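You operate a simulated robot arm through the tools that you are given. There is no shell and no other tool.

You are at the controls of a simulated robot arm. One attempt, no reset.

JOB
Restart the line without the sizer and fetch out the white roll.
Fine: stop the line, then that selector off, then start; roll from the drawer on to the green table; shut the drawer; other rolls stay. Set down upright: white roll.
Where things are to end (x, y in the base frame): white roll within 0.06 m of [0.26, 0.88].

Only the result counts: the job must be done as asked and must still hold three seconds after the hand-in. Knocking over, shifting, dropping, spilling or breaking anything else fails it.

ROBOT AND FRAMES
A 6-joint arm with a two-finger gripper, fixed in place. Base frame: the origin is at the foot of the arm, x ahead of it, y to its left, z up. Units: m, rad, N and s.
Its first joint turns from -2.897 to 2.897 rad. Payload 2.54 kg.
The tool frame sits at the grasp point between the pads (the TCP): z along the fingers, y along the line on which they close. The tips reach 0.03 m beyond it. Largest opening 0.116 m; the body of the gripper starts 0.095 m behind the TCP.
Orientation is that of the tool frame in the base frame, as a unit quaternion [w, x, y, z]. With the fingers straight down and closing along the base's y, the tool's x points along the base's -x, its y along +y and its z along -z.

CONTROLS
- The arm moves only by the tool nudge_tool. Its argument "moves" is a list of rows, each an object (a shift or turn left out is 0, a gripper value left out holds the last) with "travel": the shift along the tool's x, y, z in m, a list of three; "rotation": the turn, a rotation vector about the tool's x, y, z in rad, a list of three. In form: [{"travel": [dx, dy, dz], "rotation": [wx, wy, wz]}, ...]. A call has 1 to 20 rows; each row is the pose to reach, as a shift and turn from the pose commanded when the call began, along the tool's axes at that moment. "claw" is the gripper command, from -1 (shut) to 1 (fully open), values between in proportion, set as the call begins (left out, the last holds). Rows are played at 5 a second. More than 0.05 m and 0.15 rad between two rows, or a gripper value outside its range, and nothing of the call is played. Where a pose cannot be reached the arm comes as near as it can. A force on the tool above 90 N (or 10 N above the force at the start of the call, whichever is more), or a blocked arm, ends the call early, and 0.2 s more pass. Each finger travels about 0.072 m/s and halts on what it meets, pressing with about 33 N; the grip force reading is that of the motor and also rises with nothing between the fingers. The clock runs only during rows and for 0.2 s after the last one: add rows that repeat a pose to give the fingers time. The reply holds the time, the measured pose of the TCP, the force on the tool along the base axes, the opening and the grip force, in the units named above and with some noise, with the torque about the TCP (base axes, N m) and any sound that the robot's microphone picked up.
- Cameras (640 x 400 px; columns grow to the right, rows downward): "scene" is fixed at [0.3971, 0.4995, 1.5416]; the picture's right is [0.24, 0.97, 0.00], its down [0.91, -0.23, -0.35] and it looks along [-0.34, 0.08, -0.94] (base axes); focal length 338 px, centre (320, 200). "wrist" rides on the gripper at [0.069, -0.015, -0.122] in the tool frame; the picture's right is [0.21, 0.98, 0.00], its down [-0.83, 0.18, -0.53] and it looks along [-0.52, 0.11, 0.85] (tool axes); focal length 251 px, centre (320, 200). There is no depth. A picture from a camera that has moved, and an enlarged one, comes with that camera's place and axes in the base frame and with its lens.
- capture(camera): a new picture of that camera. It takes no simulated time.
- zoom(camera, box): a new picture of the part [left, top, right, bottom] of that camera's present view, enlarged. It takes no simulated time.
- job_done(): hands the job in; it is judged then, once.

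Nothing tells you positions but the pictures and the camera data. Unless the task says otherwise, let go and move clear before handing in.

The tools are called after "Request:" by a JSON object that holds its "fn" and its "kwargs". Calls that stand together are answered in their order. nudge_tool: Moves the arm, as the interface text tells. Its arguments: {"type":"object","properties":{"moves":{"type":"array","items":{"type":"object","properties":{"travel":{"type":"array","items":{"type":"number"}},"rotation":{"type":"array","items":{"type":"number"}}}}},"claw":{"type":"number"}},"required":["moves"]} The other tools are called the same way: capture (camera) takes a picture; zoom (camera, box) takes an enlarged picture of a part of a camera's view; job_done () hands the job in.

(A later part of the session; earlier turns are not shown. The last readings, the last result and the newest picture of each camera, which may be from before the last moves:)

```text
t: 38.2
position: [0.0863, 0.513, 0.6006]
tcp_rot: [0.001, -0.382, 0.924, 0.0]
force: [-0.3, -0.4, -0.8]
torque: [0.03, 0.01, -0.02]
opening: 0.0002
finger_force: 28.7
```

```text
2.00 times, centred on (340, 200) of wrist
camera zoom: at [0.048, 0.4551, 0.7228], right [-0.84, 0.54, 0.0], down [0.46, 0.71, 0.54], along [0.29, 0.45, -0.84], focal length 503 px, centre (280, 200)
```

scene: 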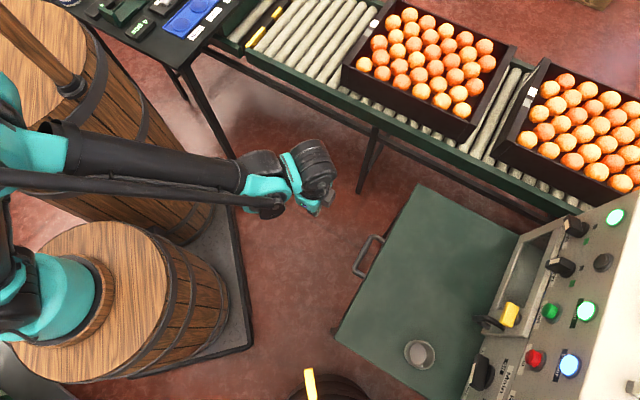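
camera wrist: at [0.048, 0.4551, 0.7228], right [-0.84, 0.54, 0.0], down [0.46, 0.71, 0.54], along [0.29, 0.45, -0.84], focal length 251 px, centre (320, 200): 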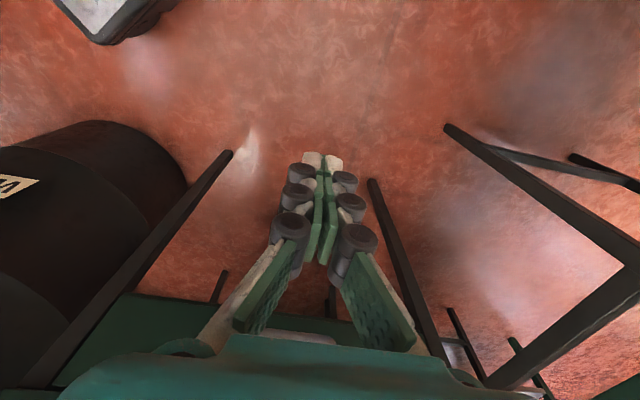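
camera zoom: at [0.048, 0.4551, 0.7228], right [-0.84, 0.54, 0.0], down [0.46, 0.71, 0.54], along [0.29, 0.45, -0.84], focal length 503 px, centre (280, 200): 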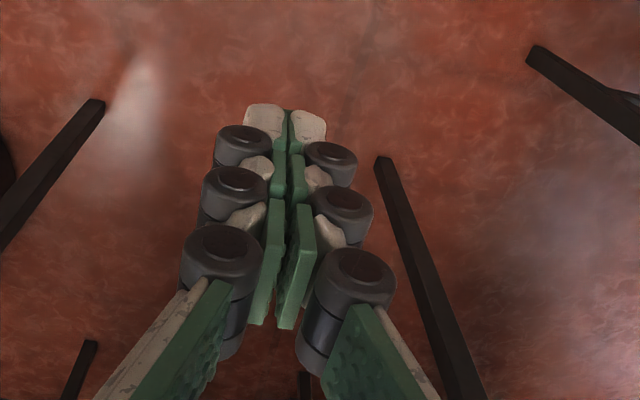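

The low, close-in position is reachable with the tool pointing down. I'll step sideways and up so the fingers don't hide the handle, to measure it closely.

Request:
{"fn": "nudge_tool", "kwargs": {"moves": [{"travel": [-0.005, -0.035, -0.025]}, {"travel": [-0.01, -0.07, -0.05]}, {"travel": [-0.015, -0.105, -0.075]}, {"travel": [-0.02, -0.14, -0.1]}, {"travel": [-0.026, -0.18, -0.125]}, {"travel": [-0.026, -0.22, -0.15]}, {"travel": [-0.026, -0.22, -0.15]}]}}

Request:
{"fn": "capture", "kwargs": {"camera": "wrist"}}

Request:
{"fn": "zoom", "kwargs": {"camera": "wrist", "box": [340, 180, 540, 305]}}

```text
t: 39.8
position: [0.2604, 0.3746, 0.7507]
tcp_rot: [0.0, -0.382, 0.924, 0.001]
force: [0.6, 0.3, -0.1]
torque: [-0.01, -0.01, -0.03]
opening: 0.0
finger_force: 28.4
```

```text
taken
camera wrist: at [0.2216, 0.3156, 0.8723], right [-0.84, 0.54, 0.0], down [0.46, 0.71, 0.54], along [0.29, 0.45, -0.84], focal length 251 px, centre (320, 200)
```

wrist: 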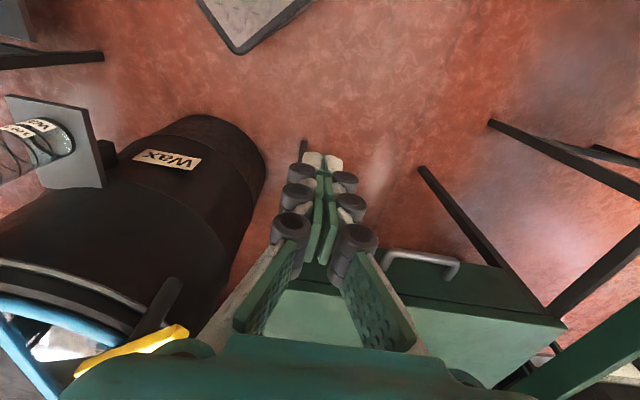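

```text
3.20 times, centred on (440, 242) of wrist
camera zoom: at [0.2216, 0.3156, 0.8723], right [-0.84, 0.54, 0.0], down [0.46, 0.71, 0.54], along [0.29, 0.45, -0.84], focal length 805 px, centre (-64, 64)
```

zoom: 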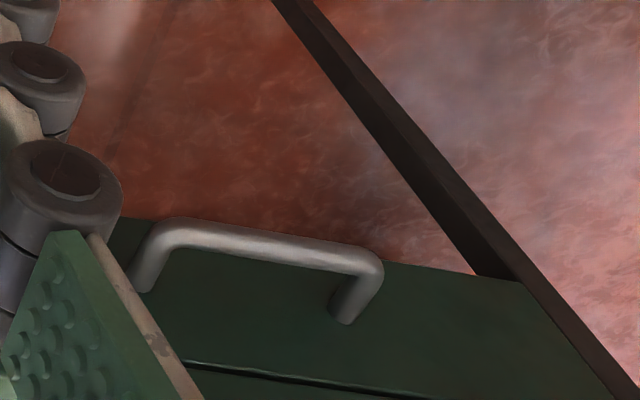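

The handle bar is about n=0.636, u=0.245–0.355, z≈0.573, and the drawer front is at n≈0.670. I'll grip the bar from above with the fingers closing front to back, so I'm moving back in front of it and rolling the tool 90°.

Request:
{"fn": "nudge_tool", "kwargs": {"moves": [{"travel": [0, 0.03, -0.01]}, {"travel": [0, 0.06, -0.02], "rotation": [0, 0, 0.14]}, {"travel": [0, 0.09, -0.03], "rotation": [0, 0, 0.28]}, {"travel": [0, 0.12, -0.03], "rotation": [0, 0, 0.42]}, {"travel": [0, 0.15, -0.03], "rotation": [0, 0, 0.56]}, {"travel": [0, 0.18, -0.03], "rotation": [0, 0, 0.7]}, {"travel": [0, 0.2, -0.03], "rotation": [0, 0, 0.84]}, {"travel": [0, 0.22, -0.03], "rotation": [0, 0, 0.98]}, {"travel": [0, 0.22, -0.03], "rotation": [0, 0, 1.12]}, {"travel": [0, 0.22, -0.03], "rotation": [0, 0, 1.26]}, {"travel": [0, 0.22, -0.03], "rotation": [0, 0, 1.4]}, {"travel": [0, 0.22, -0.03], "rotation": [0, 0, 1.5708]}, {"travel": [0, 0.22, -0.03], "rotation": [0, 0, 1.5708]}], "claw": -0.45}}

Request:
{"fn": "capture", "kwargs": {"camera": "wrist"}}

Request:
{"fn": "capture", "kwargs": {"camera": "scene"}}

```text
refused: row 12 steps farther than a row can; nothing moved
```

```text
taken
camera wrist: at [0.2216, 0.3156, 0.8723], right [-0.84, 0.54, 0.0], down [0.46, 0.71, 0.54], along [0.29, 0.45, -0.84], focal length 251 px, centre (320, 200)
```

wrist: 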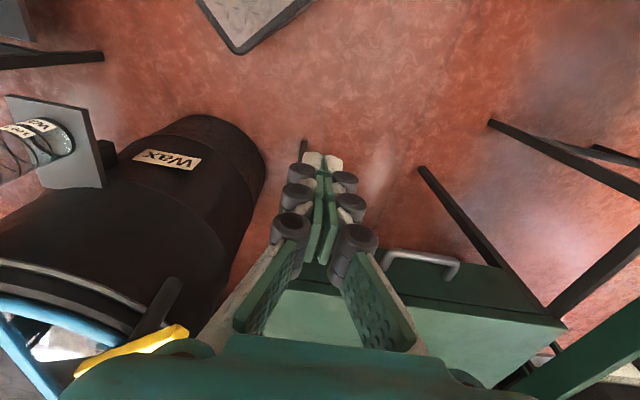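

```text
taken
```

scene: 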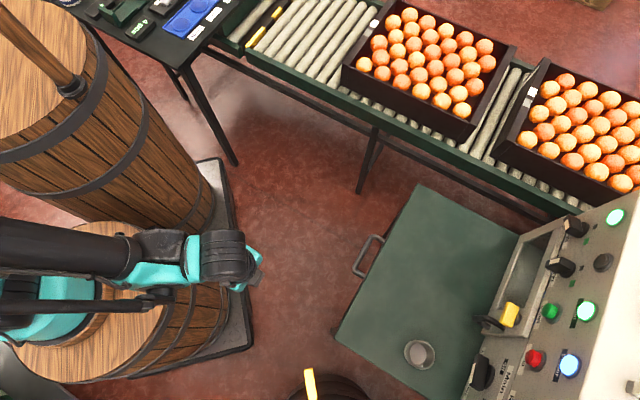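

One row stepped too far, so the call was refused and nothing moved. I'll repeat it with even steps.

Request:
{"fn": "nudge_tool", "kwargs": {"moves": [{"travel": [0, 0.03, -0.01]}, {"travel": [0, 0.06, -0.02], "rotation": [0, 0, 0.14]}, {"travel": [0, 0.09, -0.03], "rotation": [0, 0, 0.28]}, {"travel": [0, 0.12, -0.03], "rotation": [0, 0, 0.42]}, {"travel": [0, 0.15, -0.03], "rotation": [0, 0, 0.56]}, {"travel": [0, 0.18, -0.03], "rotation": [0, 0, 0.7]}, {"travel": [0, 0.2, -0.03], "rotation": [0, 0, 0.84]}, {"travel": [0, 0.22, -0.03], "rotation": [0, 0, 0.98]}, {"travel": [0, 0.22, -0.03], "rotation": [0, 0, 1.12]}, {"travel": [0, 0.22, -0.03], "rotation": [0, 0, 1.26]}, {"travel": [0, 0.22, -0.03], "rotation": [0, 0, 1.4]}, {"travel": [0, 0.22, -0.03], "rotation": [0, 0, 1.5]}, {"travel": [0, 0.22, -0.03], "rotation": [0, 0, 1.5708]}, {"travel": [0, 0.22, -0.03], "rotation": [0, 0, 1.5708]}], "claw": -0.45}}

Request:
{"fn": "capture", "kwargs": {"camera": "wrist"}}

Request:
{"fn": "capture", "kwargs": {"camera": "scene"}}

```text
t: 42.8
position: [0.1026, 0.5305, 0.78]
tcp_rot: [0.001, 0.383, 0.924, 0.001]
force: [0.0, 0.6, 0.2]
torque: [0.05, 0.02, 0.01]
opening: 0.032
finger_force: 0.0
```

```text
taken
camera wrist: at [0.0437, 0.5705, 0.9022], right [0.54, 0.84, 0.0], down [0.71, -0.46, 0.53], along [0.45, -0.29, -0.85], focal length 251 px, centre (320, 200)
```

wrist: 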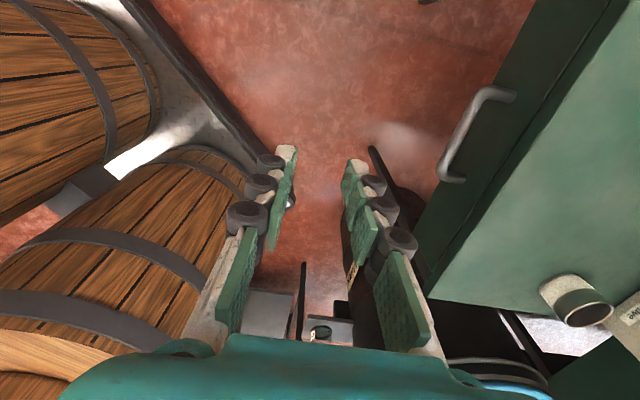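

```text
taken
```

scene: 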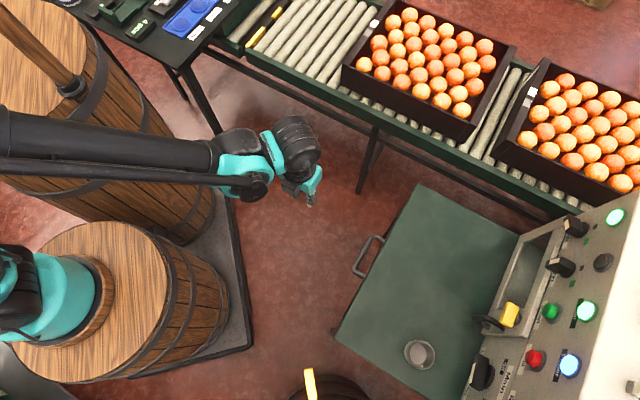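

The handle is clearly visible from this side. I'll zoom in for an accurate fix.

Request:
{"fn": "zoom", "kwargs": {"camera": "wrist", "box": [400, 60, 560, 220]}}

```text
2.50 times, centred on (480, 140) of wrist
camera zoom: at [0.0437, 0.5705, 0.9022], right [0.54, 0.84, 0.0], down [0.71, -0.46, 0.53], along [0.45, -0.29, -0.85], focal length 629 px, centre (-80, 350)
```

zoom: 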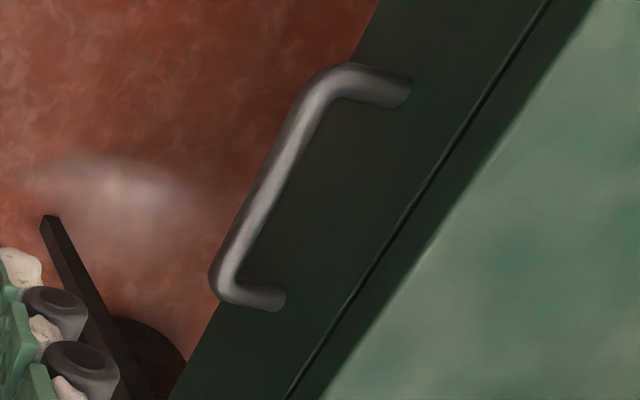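

Bar centre is about n=0.643, u=0.305, z=0.5625. I'll approach with the tool tilted 25° so the gripper body clears the table edge, and stop short of the bar to check alignment.

Request:
{"fn": "nudge_tool", "kwargs": {"moves": [{"travel": [0.0, 0.034, 0.0], "rotation": [-0.11, 0, 0]}, {"travel": [0.0, 0.068, 0.02], "rotation": [-0.22, 0, 0]}, {"travel": [0.001, 0.102, 0.05], "rotation": [-0.33, 0, 0]}, {"travel": [0.002, 0.137, 0.0924], "rotation": [-0.4363, 0, 0]}, {"travel": [0.002, 0.137, 0.0924], "rotation": [-0.4363, 0, 0]}, {"travel": [0.002, 0.137, 0.0924], "rotation": [-0.4363, 0, 0]}], "claw": -0.35}}

Request:
{"fn": "capture", "kwargs": {"camera": "wrist"}}

Request:
{"fn": "zoom", "kwargs": {"camera": "scene", "box": [280, 160, 480, 320]}}

```text
refused: row 4 steps farther than a row can; nothing moved
```

```text
taken
camera wrist: at [0.0437, 0.5705, 0.9022], right [0.54, 0.84, 0.0], down [0.71, -0.46, 0.53], along [0.45, -0.29, -0.85], focal length 251 px, centre (320, 200)
```

wrist: 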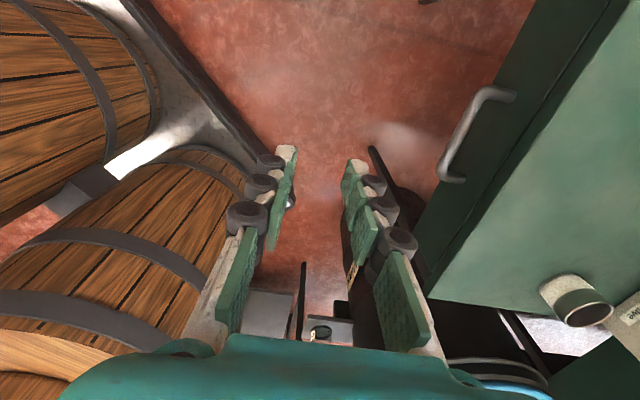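

```text
2.50 times, centred on (380, 240) of scene
camera zoom: at [0.3971, 0.4995, 1.5416], right [0.24, 0.97, 0.0], down [0.91, -0.23, -0.35], along [-0.34, 0.08, -0.94], focal length 845 px, centre (170, 100)
```

zoom: 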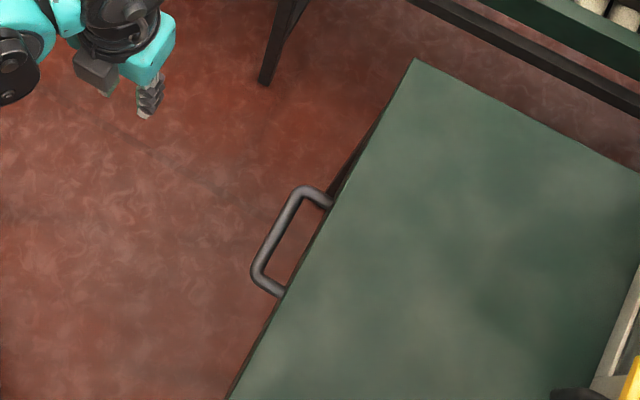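

A row exceeded the step size again, so I'll resend with finer rows.

Request:
{"fn": "nudge_tool", "kwargs": {"moves": [{"travel": [0.0, 0.03, 0.01], "rotation": [-0.09, 0, 0]}, {"travel": [0.0, 0.058, 0.03], "rotation": [-0.18, 0, 0]}, {"travel": [0.001, 0.086, 0.05], "rotation": [-0.27, 0, 0]}, {"travel": [0.002, 0.112, 0.07], "rotation": [-0.36, 0, 0]}, {"travel": [0.002, 0.137, 0.0924], "rotation": [-0.4363, 0, 0]}, {"travel": [0.002, 0.137, 0.0924], "rotation": [-0.4363, 0, 0]}, {"travel": [0.002, 0.137, 0.0924], "rotation": [-0.4363, 0, 0]}], "claw": -0.35}}

Request:
{"fn": "capture", "kwargs": {"camera": "wrist"}}

Request:
{"fn": "zoom", "kwargs": {"camera": "scene", "box": [280, 160, 480, 320]}}

```text
t: 44.4
position: [0.1987, 0.631, 0.6883]
tcp_rot: [0.081, 0.373, 0.902, 0.201]
force: [0.0, 0.0, -0.4]
torque: [-0.01, -0.03, -0.01]
opening: 0.0378
finger_force: 0.1
```

```text
taken
camera wrist: at [0.1031, 0.635, 0.792], right [0.47, 0.78, 0.41], down [0.54, -0.63, 0.56], along [0.7, -0.04, -0.72], focal length 251 px, centre (320, 200)
```

wrist: 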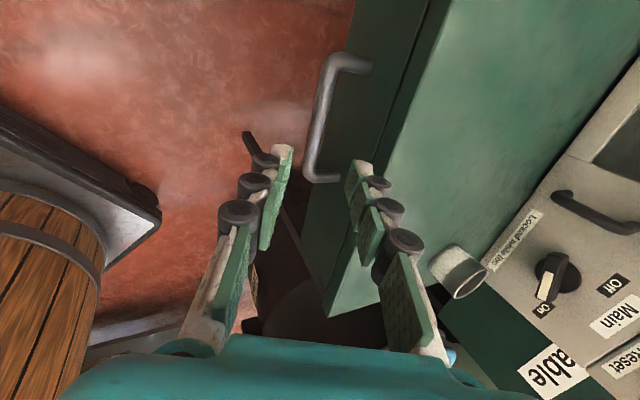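

```text
2.50 times, centred on (380, 240) of scene
camera zoom: at [0.3971, 0.4995, 1.5416], right [0.24, 0.97, 0.0], down [0.91, -0.23, -0.35], along [-0.34, 0.08, -0.94], focal length 845 px, centre (170, 100)
```

zoom: 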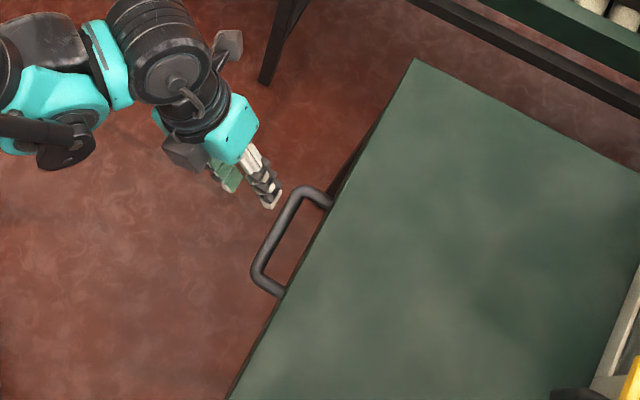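

The bar lines up between the fingers along the tool's path. I'll advance most of the way along the tool axis and check again.

Request:
{"fn": "nudge_tool", "kwargs": {"moves": [{"travel": [0, 0, 0.025]}, {"travel": [0, 0, 0.05]}, {"travel": [0, 0, 0.07]}, {"travel": [0, 0, 0.085]}, {"travel": [0, 0, 0.085]}]}}

Request:
{"fn": "capture", "kwargs": {"camera": "wrist"}}

Request:
{"fn": "zoom", "kwargs": {"camera": "scene", "box": [280, 160, 480, 320]}}

```text
t: 45.6
position: [0.2242, 0.6549, 0.6115]
tcp_rot: [0.083, 0.374, 0.902, 0.201]
force: [0.3, -0.8, 0.4]
torque: [0.0, -0.05, 0.03]
opening: 0.0377
finger_force: 0.2
```

```text
taken
camera wrist: at [0.1297, 0.6592, 0.715], right [0.47, 0.78, 0.41], down [0.54, -0.63, 0.56], along [0.69, -0.04, -0.72], focal length 251 px, centre (320, 200)
```

wrist: 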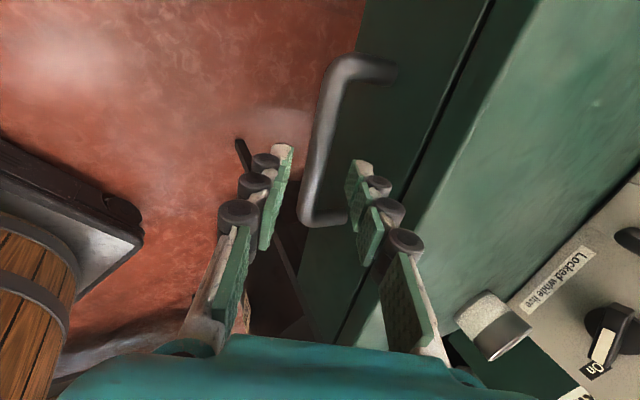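

```text
2.50 times, centred on (380, 240) of scene
camera zoom: at [0.3971, 0.4995, 1.5416], right [0.24, 0.97, 0.0], down [0.91, -0.23, -0.35], along [-0.34, 0.08, -0.94], focal length 845 px, centre (170, 100)
```

zoom: 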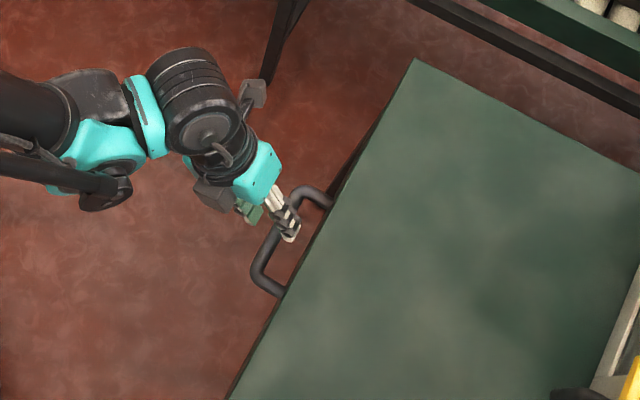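

The bar is centred between the fingers, with the inner finger entering the gap. I'll finish the approach and close on the bar.

Request:
{"fn": "nudge_tool", "kwargs": {"moves": [{"travel": [0, 0, 0.012]}, {"travel": [0, 0, 0.024]}, {"travel": [0, 0, 0.034]}, {"travel": [0, 0, 0.034]}]}}

Request:
{"fn": "capture", "kwargs": {"camera": "wrist"}}

Request:
{"fn": "zoom", "kwargs": {"camera": "scene", "box": [280, 160, 480, 320]}}

```text
t: 46.6
position: [0.2345, 0.6672, 0.5786]
tcp_rot: [0.083, 0.372, 0.902, 0.201]
force: [0.2, 0.0, 0.8]
torque: [0.0, -0.02, -0.01]
opening: 0.0379
finger_force: 0.0
```

```text
taken
camera wrist: at [0.1389, 0.6703, 0.6833], right [0.47, 0.78, 0.41], down [0.54, -0.63, 0.56], along [0.69, -0.04, -0.72], focal length 251 px, centre (320, 200)
```

wrist: 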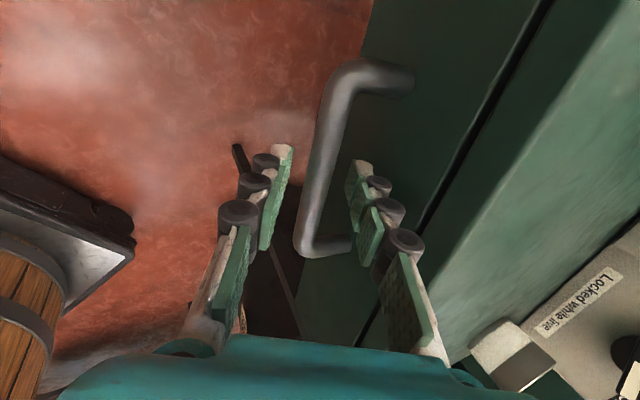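

```text
2.50 times, centred on (380, 240) of scene
camera zoom: at [0.3971, 0.4995, 1.5416], right [0.24, 0.97, 0.0], down [0.91, -0.23, -0.35], along [-0.34, 0.08, -0.94], focal length 845 px, centre (170, 100)
```

zoom: 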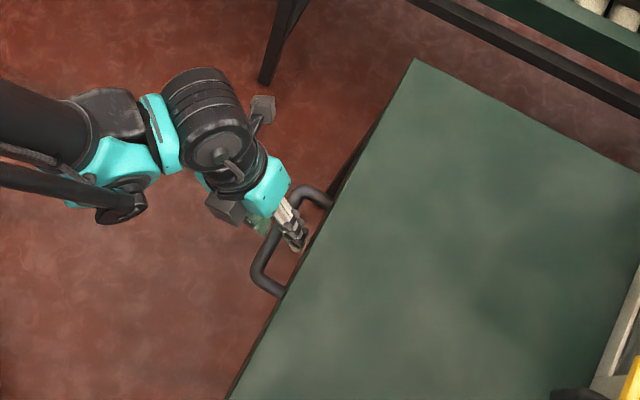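

The bar is centred between the pads, so I'm closing on it.

Request:
{"fn": "nudge_tool", "kwargs": {"moves": [{"travel": [0, 0, 0]}, {"travel": [0, 0, 0]}, {"travel": [0, 0, 0]}, {"travel": [0, 0, 0]}], "claw": -1}}

Request:
{"fn": "capture", "kwargs": {"camera": "wrist"}}

```text
t: 47.6
position: [0.2351, 0.6669, 0.5787]
tcp_rot: [0.083, 0.374, 0.902, 0.199]
force: [-1.8, -3.1, -7.5]
torque: [-0.22, -0.07, 0.36]
opening: 0.015
finger_force: 41.0
```

```text
taken
camera wrist: at [0.1388, 0.6702, 0.6832], right [0.47, 0.78, 0.41], down [0.54, -0.63, 0.56], along [0.69, -0.04, -0.72], focal length 251 px, centre (320, 200)
```

wrist: 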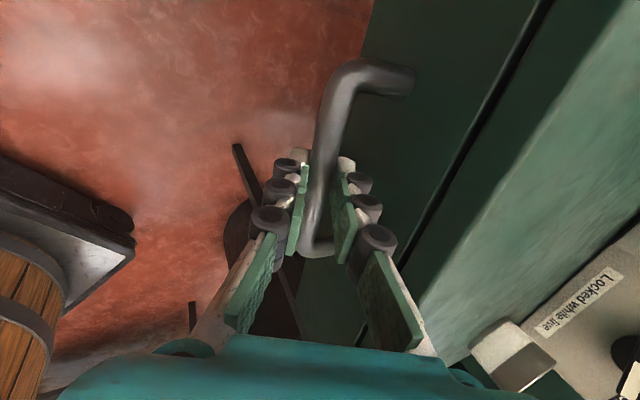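

The bar is held (15 mm). Now I'll pull it straight toward the robot, gently at first to see if the drawer is free.

Request:
{"fn": "nudge_tool", "kwargs": {"moves": [{"travel": [0, -0.0045, -0.0021]}, {"travel": [0, -0.0091, -0.0042]}, {"travel": [0, -0.0181, -0.0085]}, {"travel": [0, -0.0272, -0.0127]}, {"travel": [0, -0.0363, -0.0169]}]}}

Request:
{"fn": "zoom", "kwargs": {"camera": "scene", "box": [280, 160, 480, 320]}}

```text
t: 48.8
position: [0.2046, 0.6376, 0.5791]
tcp_rot: [0.083, 0.373, 0.902, 0.2]
force: [-8.0, 5.4, -25.7]
torque: [-0.2, 0.16, 0.45]
opening: 0.0145
finger_force: 40.7
```

```text
2.50 times, centred on (380, 240) of scene
camera zoom: at [0.3971, 0.4995, 1.5416], right [0.24, 0.97, 0.0], down [0.91, -0.23, -0.35], along [-0.34, 0.08, -0.94], focal length 845 px, centre (170, 100)
```

zoom: 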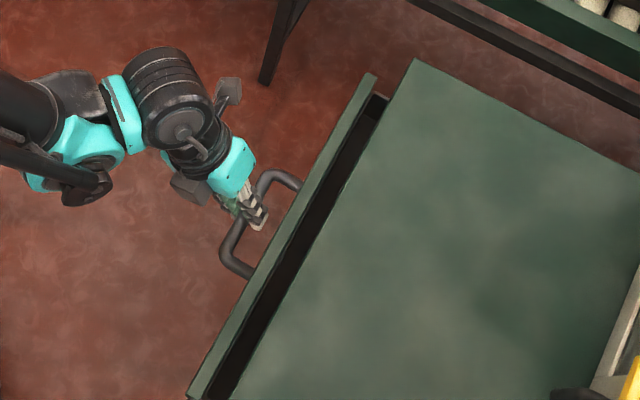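

The drawer slides freely. I'll keep pulling.

Request:
{"fn": "nudge_tool", "kwargs": {"moves": [{"travel": [0, -0.0181, -0.0085]}, {"travel": [0, -0.0363, -0.0169]}, {"travel": [0, -0.0544, -0.0254]}, {"travel": [0, -0.0725, -0.0338]}, {"travel": [0, -0.0906, -0.0423]}, {"travel": [0, -0.1088, -0.0507]}, {"travel": [0, -0.1088, -0.0507]}]}}

Request:
{"fn": "capture", "kwargs": {"camera": "scene"}}

Request:
{"fn": "capture", "kwargs": {"camera": "wrist"}}

```text
t: 50.4
position: [0.1194, 0.5616, 0.5887]
tcp_rot: [0.084, 0.374, 0.902, 0.199]
force: [22.7, -23.6, -22.2]
torque: [-1.02, -0.71, 0.43]
opening: 0.0157
finger_force: 42.0
out of reach, approached as far as the arm can: row 5, 6, 7
```

```text
taken
```

scene: 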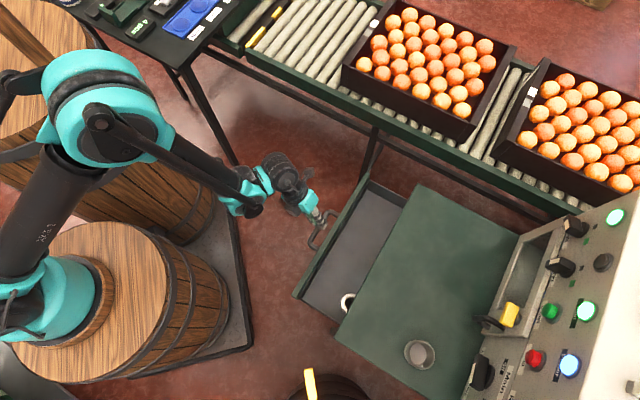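

```text
taken
camera wrist: at [0.0236, 0.5669, 0.6926], right [0.47, 0.78, 0.41], down [0.54, -0.63, 0.56], along [0.7, -0.05, -0.72], focal length 251 px, centre (320, 200)
```

wrist: 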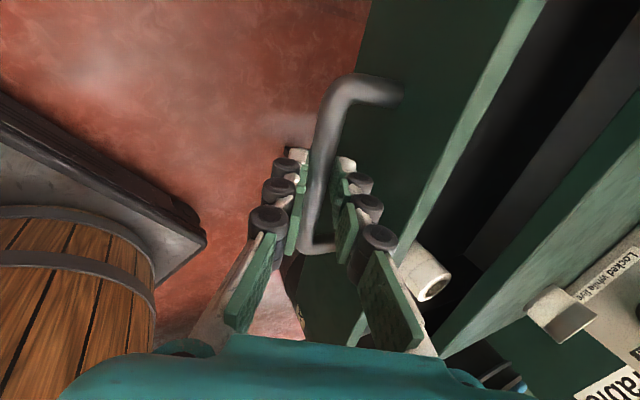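

The drawer is open about 15 cm and I can see a white roll, but the tilted tool is at the limit of its reach. I'll straighten it to vertical around the bar to relieve the strain.

Request:
{"fn": "nudge_tool", "kwargs": {"moves": [{"travel": [0, 0.0018, 0.0004], "rotation": [0.109, 0, 0]}, {"travel": [0, 0.0037, 0.0008], "rotation": [0.218, 0, 0]}, {"travel": [0, 0.0055, 0.0013], "rotation": [0.327, 0, 0]}, {"travel": [0, 0.0074, 0.0017], "rotation": [0.4363, 0, 0]}, {"travel": [0, 0.0074, 0.0017], "rotation": [0.4363, 0, 0]}]}}

Request:
{"fn": "capture", "kwargs": {"camera": "scene"}}

Request:
{"fn": "zoom", "kwargs": {"camera": "scene", "box": [270, 170, 430, 330]}}

```text
t: 51.6
position: [0.1221, 0.5704, 0.5899]
tcp_rot: [0.0, 0.382, 0.924, 0.0]
force: [7.0, -5.1, -6.3]
torque: [-0.03, -0.13, 0.51]
opening: 0.0154
finger_force: 42.0
```

```text
taken
```

scene: 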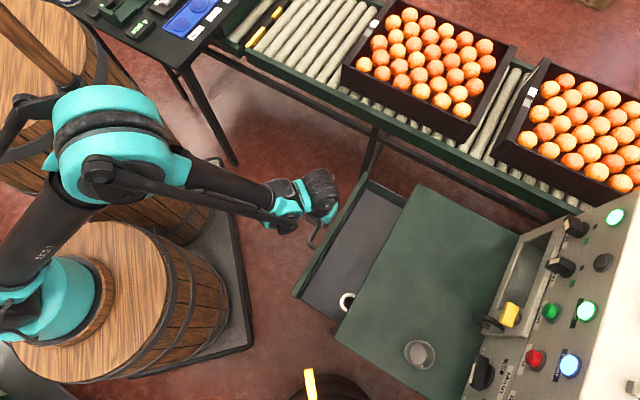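

```text
2.50 times, centred on (350, 250) of scene
camera zoom: at [0.3971, 0.4995, 1.5416], right [0.24, 0.97, 0.0], down [0.91, -0.23, -0.35], along [-0.34, 0.08, -0.94], focal length 845 px, centre (245, 75)
```

zoom: 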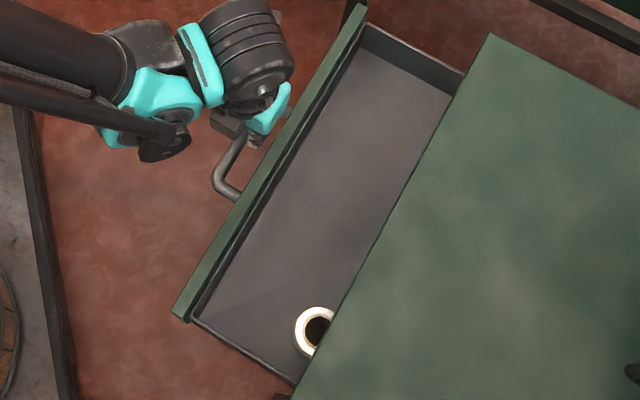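

The roll is partly visible under the table edge. I'll pull the drawer out further with the tool vertical.

Request:
{"fn": "nudge_tool", "kwargs": {"moves": [{"travel": [0, -0.015, 0]}, {"travel": [0, -0.03, 0]}, {"travel": [0, -0.045, 0]}, {"travel": [0, -0.06, 0]}, {"travel": [0, -0.06, 0]}]}}

Request:
{"fn": "zoom", "kwargs": {"camera": "scene", "box": [250, 170, 450, 330]}}

```text
t: 52.8
position: [0.0785, 0.5268, 0.589]
tcp_rot: [-0.001, 0.381, 0.924, 0.0]
force: [-7.6, 4.4, -29.3]
torque: [0.17, 0.26, 0.53]
opening: 0.0153
finger_force: 41.4
```

```text
2.50 times, centred on (350, 250) of scene
camera zoom: at [0.3971, 0.4995, 1.5416], right [0.24, 0.97, 0.0], down [0.91, -0.23, -0.35], along [-0.34, 0.08, -0.94], focal length 845 px, centre (245, 75)
```

zoom: 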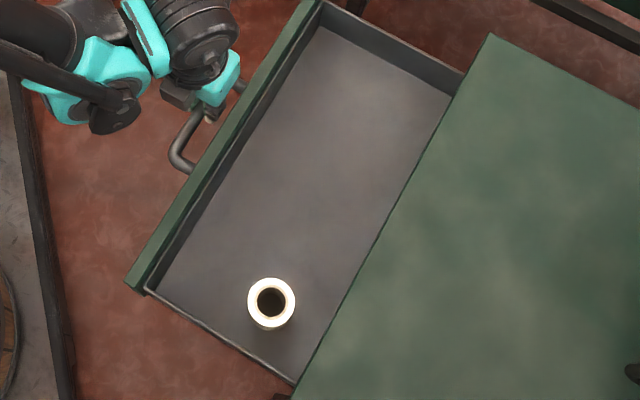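

The whole roll is visible now, with the drawer about 21 cm open. I'll release the handle, rise clear, and turn back to look into the drawer.

Request:
{"fn": "nudge_tool", "kwargs": {"moves": [{"travel": [0, 0, 0]}, {"travel": [0, 0, 0]}, {"travel": [0, 0, 0]}], "claw": -0.35}}

Request:
{"fn": "nudge_tool", "kwargs": {"moves": [{"travel": [0, 0, -0.02]}, {"travel": [0, 0, -0.05]}, {"travel": [0, 0, -0.08]}, {"travel": [0, 0, -0.12]}, {"travel": [0, 0, -0.16]}, {"travel": [0, 0, -0.2]}, {"travel": [0, 0, -0.2]}]}}

Request:
{"fn": "capture", "kwargs": {"camera": "wrist"}}

Request:
{"fn": "zoom", "kwargs": {"camera": "scene", "box": [250, 170, 450, 330]}}

```text
t: 53.6
position: [0.0788, 0.5271, 0.5908]
tcp_rot: [0.001, 0.382, 0.924, 0.0]
force: [0.2, -0.7, 0.1]
torque: [-0.03, -0.04, 0.01]
opening: 0.0377
finger_force: 0.1
```

```text
t: 55.2
position: [0.0806, 0.526, 0.7903]
tcp_rot: [0.0, 0.383, 0.924, 0.001]
force: [-0.7, -0.6, -0.3]
torque: [-0.04, -0.02, -0.02]
opening: 0.0376
finger_force: 0.2
```

```text
taken
camera wrist: at [0.0208, 0.5655, 0.9122], right [0.54, 0.84, 0.0], down [0.71, -0.46, 0.53], along [0.45, -0.29, -0.85], focal length 251 px, centre (320, 200)
```

wrist: 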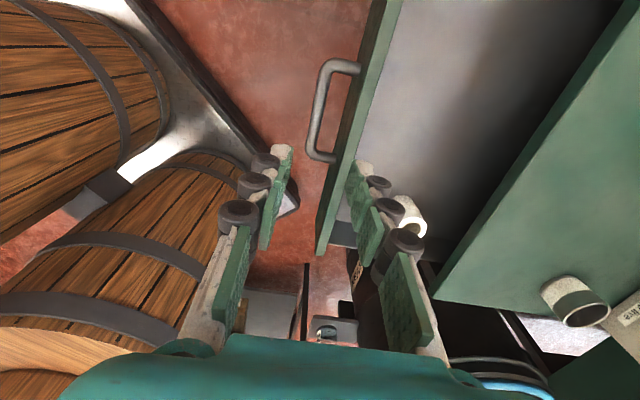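

```text
2.50 times, centred on (350, 250) of scene
camera zoom: at [0.3971, 0.4995, 1.5416], right [0.24, 0.97, 0.0], down [0.91, -0.23, -0.35], along [-0.34, 0.08, -0.94], focal length 845 px, centre (245, 75)
```

zoom: 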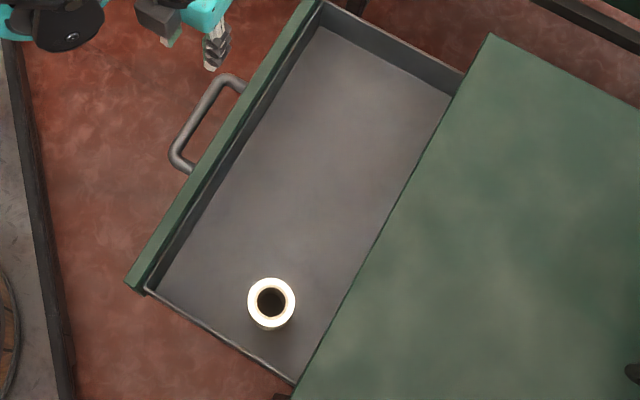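

I'm turning the tool back so its closing line runs along the drawer's width, and moving over the drawer for a closer look.

Request:
{"fn": "nudge_tool", "kwargs": {"moves": [{"travel": [0, 0.01, 0], "rotation": [0, 0, -0.14]}, {"travel": [0, 0.02, 0], "rotation": [0, 0, -0.28]}, {"travel": [0, 0.03, 0], "rotation": [0, 0, -0.42]}, {"travel": [0, 0.04, 0], "rotation": [0, 0, -0.56]}, {"travel": [0, 0.05, 0], "rotation": [0, 0, -0.7]}, {"travel": [0, 0.05, 0], "rotation": [0, 0, -0.84]}, {"travel": [0, 0.05, 0], "rotation": [0, 0, -0.98]}, {"travel": [0, 0.05, 0], "rotation": [0, 0, -1.12]}, {"travel": [0, 0.05, 0], "rotation": [0, 0, -1.26]}, {"travel": [0, 0.05, 0], "rotation": [0, 0, -1.4]}, {"travel": [0, 0.05, 0], "rotation": [0, 0, -1.5]}, {"travel": [0, 0.05, 0], "rotation": [0, 0, -1.5708]}, {"travel": [0, 0.05, 0], "rotation": [0, 0, -1.5708]}]}}

Request:
{"fn": "capture", "kwargs": {"camera": "wrist"}}

Request:
{"fn": "zoom", "kwargs": {"camera": "wrist", "box": [140, 80, 300, 240]}}

```text
t: 58.0
position: [0.1145, 0.5624, 0.7903]
tcp_rot: [0.001, -0.384, 0.923, 0.001]
force: [-0.6, 0.2, -1.0]
torque: [0.02, 0.0, -0.02]
opening: 0.0376
finger_force: 0.1
```

```text
taken
camera wrist: at [0.0776, 0.5039, 0.9119], right [-0.84, 0.54, 0.0], down [0.45, 0.71, 0.54], along [0.29, 0.45, -0.84], focal length 251 px, centre (320, 200)
```

wrist: 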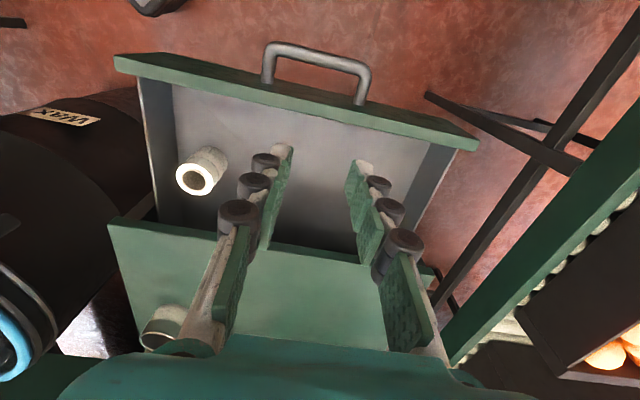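

```text
2.50 times, centred on (220, 160) of wrist
camera zoom: at [0.0776, 0.5039, 0.9119], right [-0.84, 0.54, 0.0], down [0.45, 0.71, 0.54], along [0.29, 0.45, -0.84], focal length 629 px, centre (570, 300)
```

zoom: 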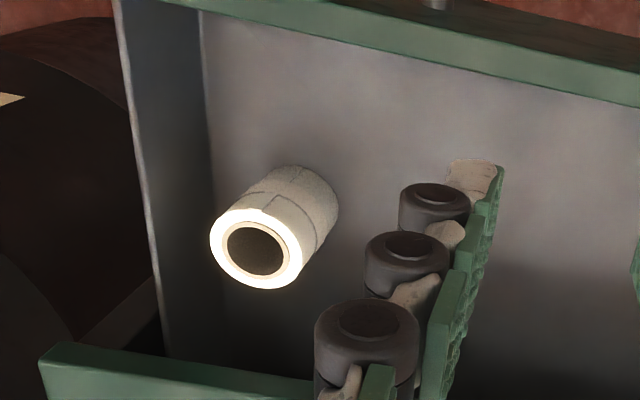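

The white roll stands upright in the drawer at about n=0.609, u=0.163. It's about 53 mm across, with its top near z≈0.593. I'll move above it with the fingers 70 mm apart and turned 45° for clearance from the drawer wall and table edge.

Request:
{"fn": "nudge_tool", "kwargs": {"moves": [{"travel": [-0.0217, -0.0256, 0.008], "rotation": [0, 0, 0.131]}, {"travel": [-0.0435, -0.0512, 0.016], "rotation": [0, 0, 0.262]}, {"travel": [-0.0652, -0.0768, 0.025], "rotation": [0, 0, 0.393]}, {"travel": [-0.0869, -0.1025, 0.033], "rotation": [0, 0, 0.524]}, {"travel": [-0.1087, -0.1281, 0.042], "rotation": [0, 0, 0.655]}, {"travel": [-0.1304, -0.1537, 0.05], "rotation": [0, 0, 0.785]}, {"travel": [-0.1304, -0.1537, 0.05], "rotation": [0, 0, 0.785]}], "claw": 0.2}}

Request:
{"fn": "capture", "kwargs": {"camera": "wrist"}}

Request:
{"fn": "capture", "kwargs": {"camera": "scene"}}

```text
t: 59.6
position: [0.3168, 0.5471, 0.7399]
tcp_rot: [-0.001, -0.001, 1.0, 0.001]
force: [-0.2, 0.0, -0.2]
torque: [0.0, -0.02, 0.01]
opening: 0.0693
finger_force: 0.0
```

```text
taken
camera wrist: at [0.248, 0.5329, 0.8628], right [-0.21, 0.98, 0.0], down [0.83, 0.18, 0.53], along [0.52, 0.12, -0.85], focal length 251 px, centre (320, 200)
```

wrist: 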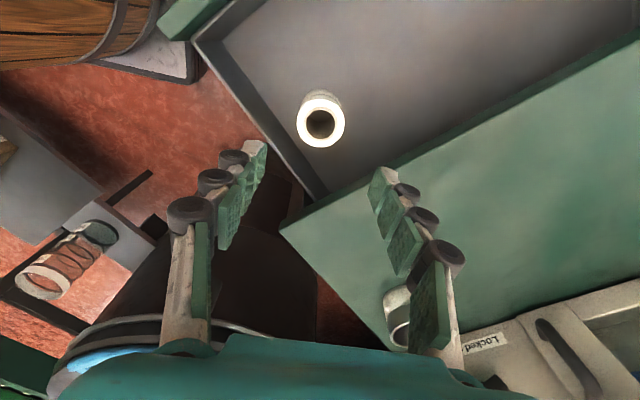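

```text
taken
```

scene: 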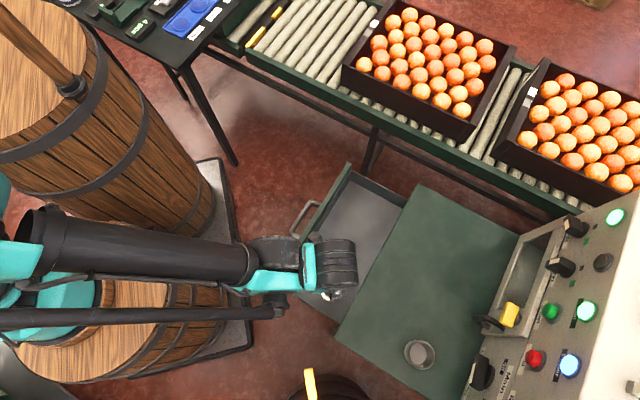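

The roll is directly under the gripper, within about 2 mm. I'll descend part way and check.

Request:
{"fn": "nudge_tool", "kwargs": {"moves": [{"travel": [0, 0.001, 0.03]}, {"travel": [0, 0.001, 0.06]}, {"travel": [0, 0.001, 0.09]}, {"travel": [0, 0.001, 0.11]}, {"travel": [0, 0.001, 0.11]}]}}

Request:
{"fn": "capture", "kwargs": {"camera": "wrist"}}

Request:
{"fn": "zoom", "kwargs": {"camera": "scene", "box": [250, 190, 410, 350]}}

```text
t: 60.8
position: [0.316, 0.5465, 0.6321]
tcp_rot: [-0.001, -0.001, 1.0, 0.001]
force: [1.5, -0.1, 0.0]
torque: [-0.02, 0.0, -0.03]
opening: 0.0695
finger_force: 0.1
```

```text
taken
camera wrist: at [0.2478, 0.5334, 0.7541], right [-0.22, 0.98, 0.0], down [0.83, 0.18, 0.53], along [0.52, 0.12, -0.85], focal length 251 px, centre (320, 200)
```

wrist: 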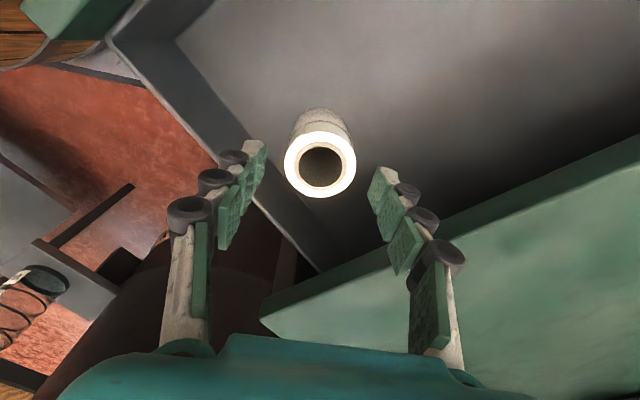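

```text
2.50 times, centred on (330, 270) of scene
camera zoom: at [0.3971, 0.4995, 1.5416], right [0.24, 0.97, 0.0], down [0.91, -0.23, -0.35], along [-0.34, 0.08, -0.94], focal length 845 px, centre (295, 25)
```

zoom: 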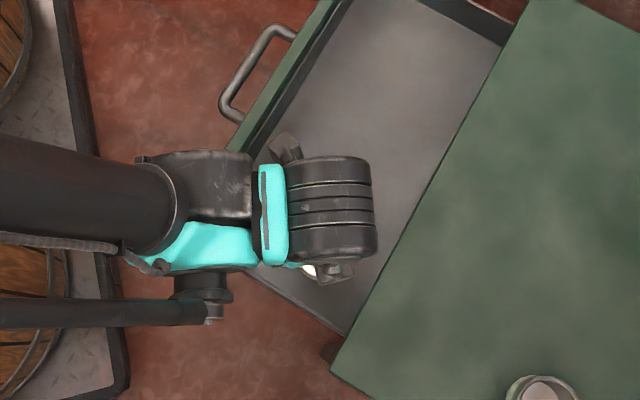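

The roll is centred between the fingers. I'm making a 3 mm correction and lowering to grip height.

Request:
{"fn": "nudge_tool", "kwargs": {"moves": [{"travel": [-0.002, 0.001, 0.015]}, {"travel": [-0.003, 0.002, 0.03]}, {"travel": [-0.003, 0.002, 0.045]}, {"travel": [-0.003, 0.002, 0.056]}, {"travel": [-0.003, 0.002, 0.056]}]}}

Request:
{"fn": "capture", "kwargs": {"camera": "wrist"}}

```text
t: 62.0
position: [0.3194, 0.5485, 0.5754]
tcp_rot: [-0.001, 0.0, 1.0, 0.001]
force: [-0.4, 0.5, 0.0]
torque: [0.02, -0.03, -0.01]
opening: 0.0693
finger_force: 0.0
```

```text
taken
camera wrist: at [0.2502, 0.5348, 0.6971], right [-0.22, 0.98, 0.0], down [0.83, 0.18, 0.53], along [0.52, 0.12, -0.85], focal length 251 px, centre (320, 200)
```

wrist: 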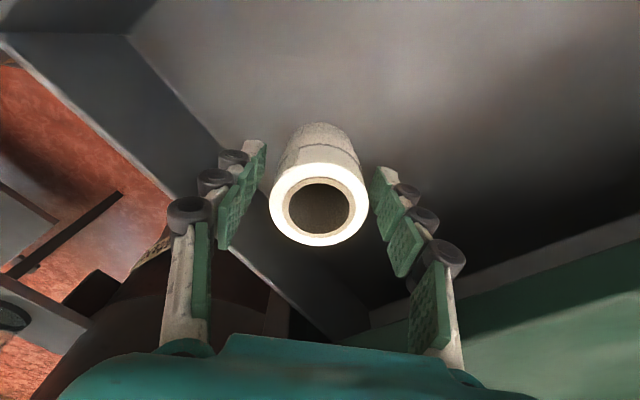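

The roll is between the pads, so I'm closing on it.

Request:
{"fn": "nudge_tool", "kwargs": {"moves": [{"travel": [0, 0, 0]}, {"travel": [0, 0, 0]}, {"travel": [0, 0, 0]}, {"travel": [0, 0, 0]}], "claw": -1}}

Request:
{"fn": "capture", "kwargs": {"camera": "wrist"}}

```text
t: 63.0
position: [0.3188, 0.5476, 0.5756]
tcp_rot: [0.0, -0.001, 1.0, 0.0]
force: [-1.2, 0.1, 0.0]
torque: [0.01, -0.04, 0.02]
opening: 0.0501
finger_force: 32.6
```

```text
taken
camera wrist: at [0.2502, 0.5347, 0.6973], right [-0.22, 0.98, 0.0], down [0.83, 0.18, 0.53], along [0.52, 0.12, -0.85], focal length 251 px, centre (320, 200)
```

wrist: 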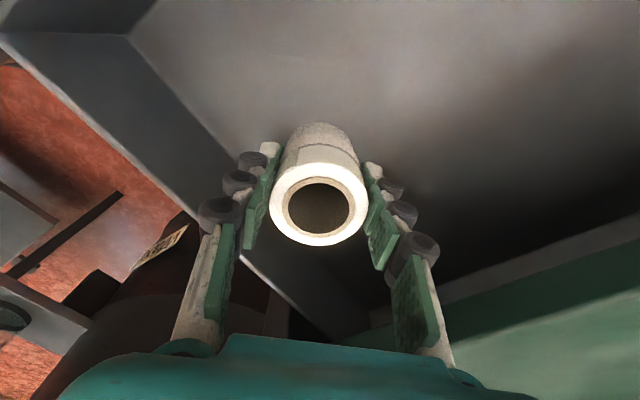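

The roll is gripped (50 mm). I'll lift it straight up.

Request:
{"fn": "nudge_tool", "kwargs": {"moves": [{"travel": [0, 0, -0.01]}, {"travel": [0, 0, -0.03]}, {"travel": [0, 0, -0.06]}, {"travel": [0, 0, -0.09]}, {"travel": [0, 0, -0.12]}, {"travel": [0, 0, -0.15]}, {"travel": [0, 0, -0.18]}, {"travel": [0, 0, -0.21]}, {"travel": [0, 0, -0.24]}, {"travel": [0, 0, -0.24]}]}}

Request:
{"fn": "capture", "kwargs": {"camera": "wrist"}}

Request:
{"fn": "capture", "kwargs": {"camera": "scene"}}

```text
t: 65.2
position: [0.3175, 0.5482, 0.8143]
tcp_rot: [0.0, -0.001, 1.0, 0.001]
force: [0.7, -0.3, -0.3]
torque: [-0.03, 0.01, -0.01]
opening: 0.0504
finger_force: 33.0
```

```text
taken
camera wrist: at [0.2483, 0.5342, 0.9361], right [-0.22, 0.98, 0.0], down [0.83, 0.18, 0.53], along [0.52, 0.12, -0.85], focal length 251 px, centre (320, 200)
```

wrist: 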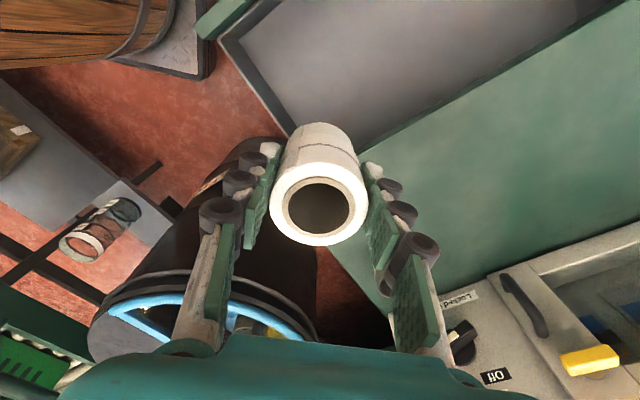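

```text
taken
```

scene: 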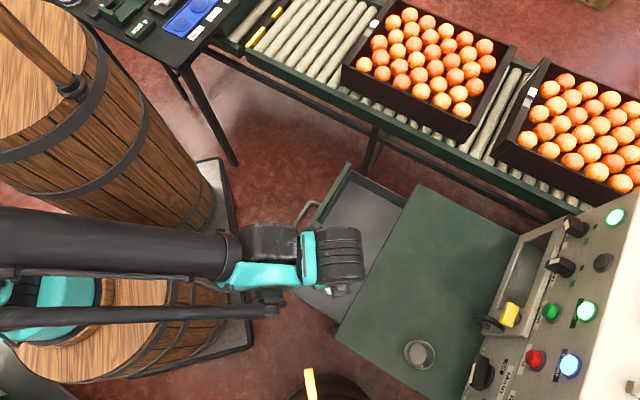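

The roll is clear of the drawer and held firmly. I'll carry it over the table to above the target point.

Request:
{"fn": "nudge_tool", "kwargs": {"moves": [{"travel": [0.0058, 0.0332, 0]}, {"travel": [0.0115, 0.0664, 0]}, {"travel": [0.0173, 0.0996, 0]}, {"travel": [0.023, 0.1328, 0]}, {"travel": [0.0288, 0.166, 0]}, {"travel": [0.0345, 0.1992, 0]}, {"travel": [0.0403, 0.2324, 0]}, {"travel": [0.046, 0.2656, 0]}, {"travel": [0.0518, 0.2988, 0]}, {"travel": [0.0575, 0.332, 0]}, {"travel": [0.0575, 0.332, 0]}, {"travel": [0.0575, 0.332, 0]}]}}

Request:
{"fn": "capture", "kwargs": {"camera": "wrist"}}

Request:
{"fn": "capture", "kwargs": {"camera": "scene"}}

```text
t: 67.8
position: [0.2627, 0.8809, 0.8154]
tcp_rot: [-0.001, -0.001, 1.0, 0.001]
force: [0.0, 0.4, -0.6]
torque: [0.0, 0.01, -0.04]
opening: 0.0502
finger_force: 33.4
```

```text
taken
camera wrist: at [0.1935, 0.8661, 0.9374], right [-0.22, 0.98, 0.0], down [0.83, 0.18, 0.53], along [0.52, 0.12, -0.85], focal length 251 px, centre (320, 200)
```

wrist: 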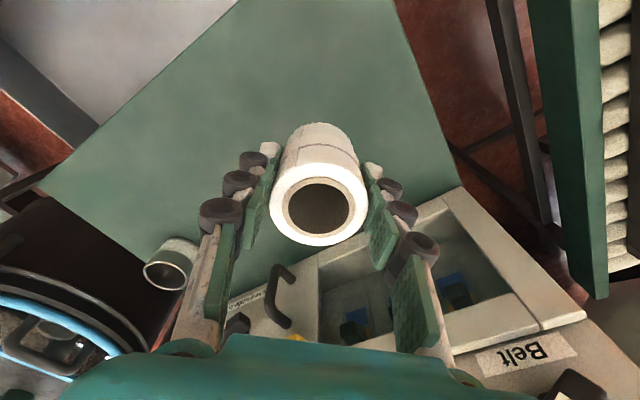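

```text
taken
```

scene: 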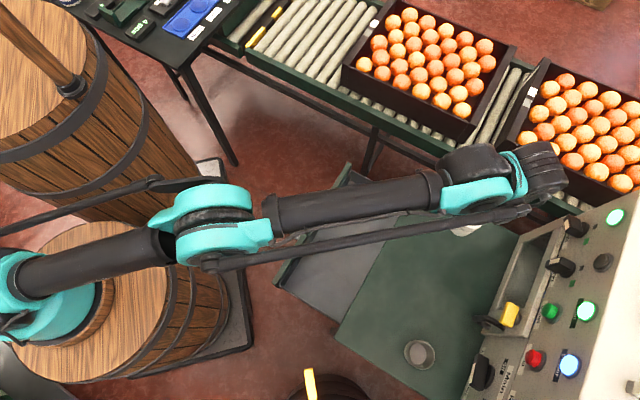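

The roll is over the target spot. I'll lower it toward the table, slowing near the surface.

Request:
{"fn": "nudge_tool", "kwargs": {"moves": [{"travel": [0.002, -0.001, 0.02]}, {"travel": [0.002, -0.001, 0.04]}, {"travel": [0.002, -0.001, 0.055]}, {"travel": [0.002, -0.001, 0.07]}, {"travel": [0.002, -0.001, 0.08]}, {"travel": [0.002, -0.001, 0.08]}]}}

Request:
{"fn": "capture", "kwargs": {"camera": "wrist"}}

Request:
{"fn": "zoom", "kwargs": {"camera": "scene", "box": [400, 160, 560, 320]}}

```text
t: 69.2
position: [0.2598, 0.8808, 0.7344]
tcp_rot: [0.0, -0.001, 1.0, 0.0]
force: [-0.4, 0.4, -0.5]
torque: [0.02, -0.02, -0.02]
opening: 0.0504
finger_force: 33.5
```

```text
taken
camera wrist: at [0.1909, 0.8667, 0.8571], right [-0.22, 0.98, 0.0], down [0.83, 0.18, 0.53], along [0.52, 0.12, -0.85], focal length 251 px, centre (320, 200)
```

wrist: 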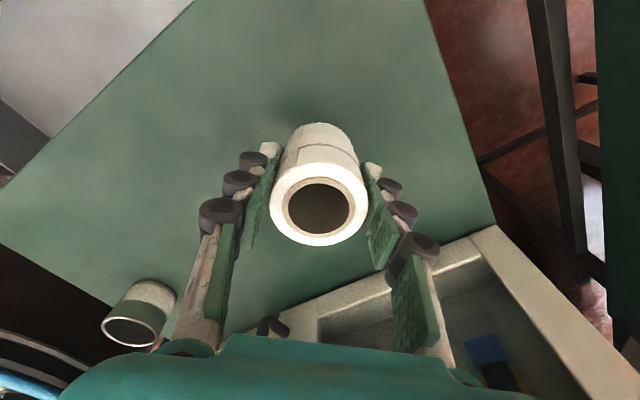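

```text
2.50 times, centred on (480, 240) of scene
camera zoom: at [0.3971, 0.4995, 1.5416], right [0.24, 0.97, 0.0], down [0.91, -0.23, -0.35], along [-0.34, 0.08, -0.94], focal length 845 px, centre (-80, 100)
```

zoom: 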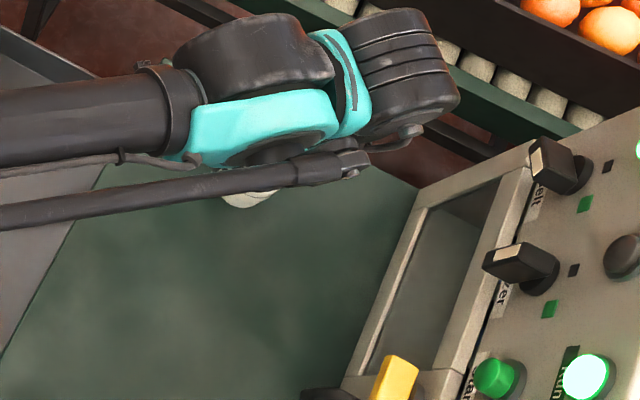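

Request:
{"fn": "nudge_tool", "kwargs": {"moves": [{"travel": [0, 0, 0.003]}, {"travel": [0, 0, 0.006]}, {"travel": [0, 0, 0.009]}, {"travel": [0, 0, 0.009]}]}}

```text
t: 70.2
position: [0.2588, 0.8796, 0.7248]
tcp_rot: [0.0, -0.001, 1.0, 0.0]
force: [-0.1, 0.7, -1.5]
torque: [-0.01, 0.01, 0.02]
opening: 0.0503
finger_force: 32.5
```

No contact yet, so I'll keep lowering in small steps.

Request:
{"fn": "nudge_tool", "kwargs": {"moves": [{"travel": [0, 0, 0.002]}, {"travel": [0, 0, 0.004]}, {"travel": [0, 0, 0.004]}]}}

```text
t: 71.0
position: [0.2599, 0.8808, 0.7204]
tcp_rot: [0.0, -0.001, 1.0, 0.001]
force: [-0.1, -0.3, -0.8]
torque: [0.03, -0.01, -0.02]
opening: 0.0504
finger_force: 33.4
```

Request:
{"fn": "nudge_tool", "kwargs": {"moves": [{"travel": [0, 0, 0.002]}, {"travel": [0, 0, 0.004]}, {"travel": [0, 0, 0.004]}]}}

Request:
{"fn": "capture", "kwargs": {"camera": "wrist"}}

```text
t: 71.8
position: [0.2596, 0.8798, 0.7179]
tcp_rot: [0.0, 0.0, 1.0, 0.001]
force: [-0.3, -0.6, -0.2]
torque: [0.01, 0.01, 0.01]
opening: 0.0503
finger_force: 33.0
```

```text
taken
camera wrist: at [0.1901, 0.8664, 0.8392], right [-0.22, 0.98, 0.0], down [0.83, 0.18, 0.53], along [0.52, 0.12, -0.85], focal length 251 px, centre (320, 200)
```

wrist: 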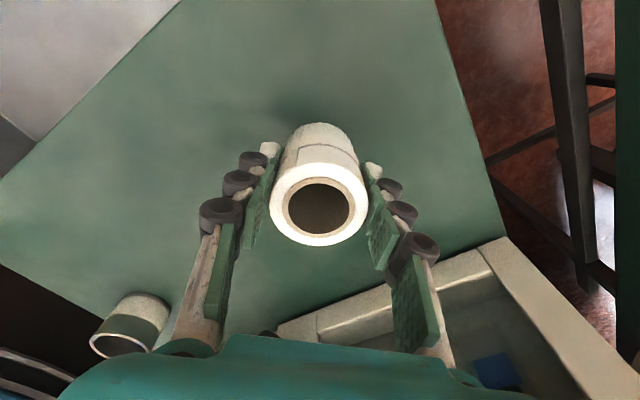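

Request:
{"fn": "nudge_tool", "kwargs": {"moves": [{"travel": [0, 0, 0.0015]}, {"travel": [0, 0, 0.003]}, {"travel": [0, 0, 0.003]}]}}

```text
t: 72.6
position: [0.26, 0.8804, 0.7143]
tcp_rot: [0.0, -0.001, 1.0, 0.001]
force: [0.9, -0.1, -0.5]
torque: [0.0, -0.01, 0.01]
opening: 0.0504
finger_force: 33.1
```

Request:
{"fn": "nudge_tool", "kwargs": {"moves": [{"travel": [0, 0, 0.0015]}, {"travel": [0, 0, 0.003]}, {"travel": [0, 0, 0.003]}]}}

```text
t: 73.4
position: [0.2593, 0.8806, 0.7103]
tcp_rot: [0.001, 0.0, 1.0, 0.0]
force: [-1.0, 0.1, -0.3]
torque: [-0.03, -0.02, -0.01]
opening: 0.0501
finger_force: 33.1
```

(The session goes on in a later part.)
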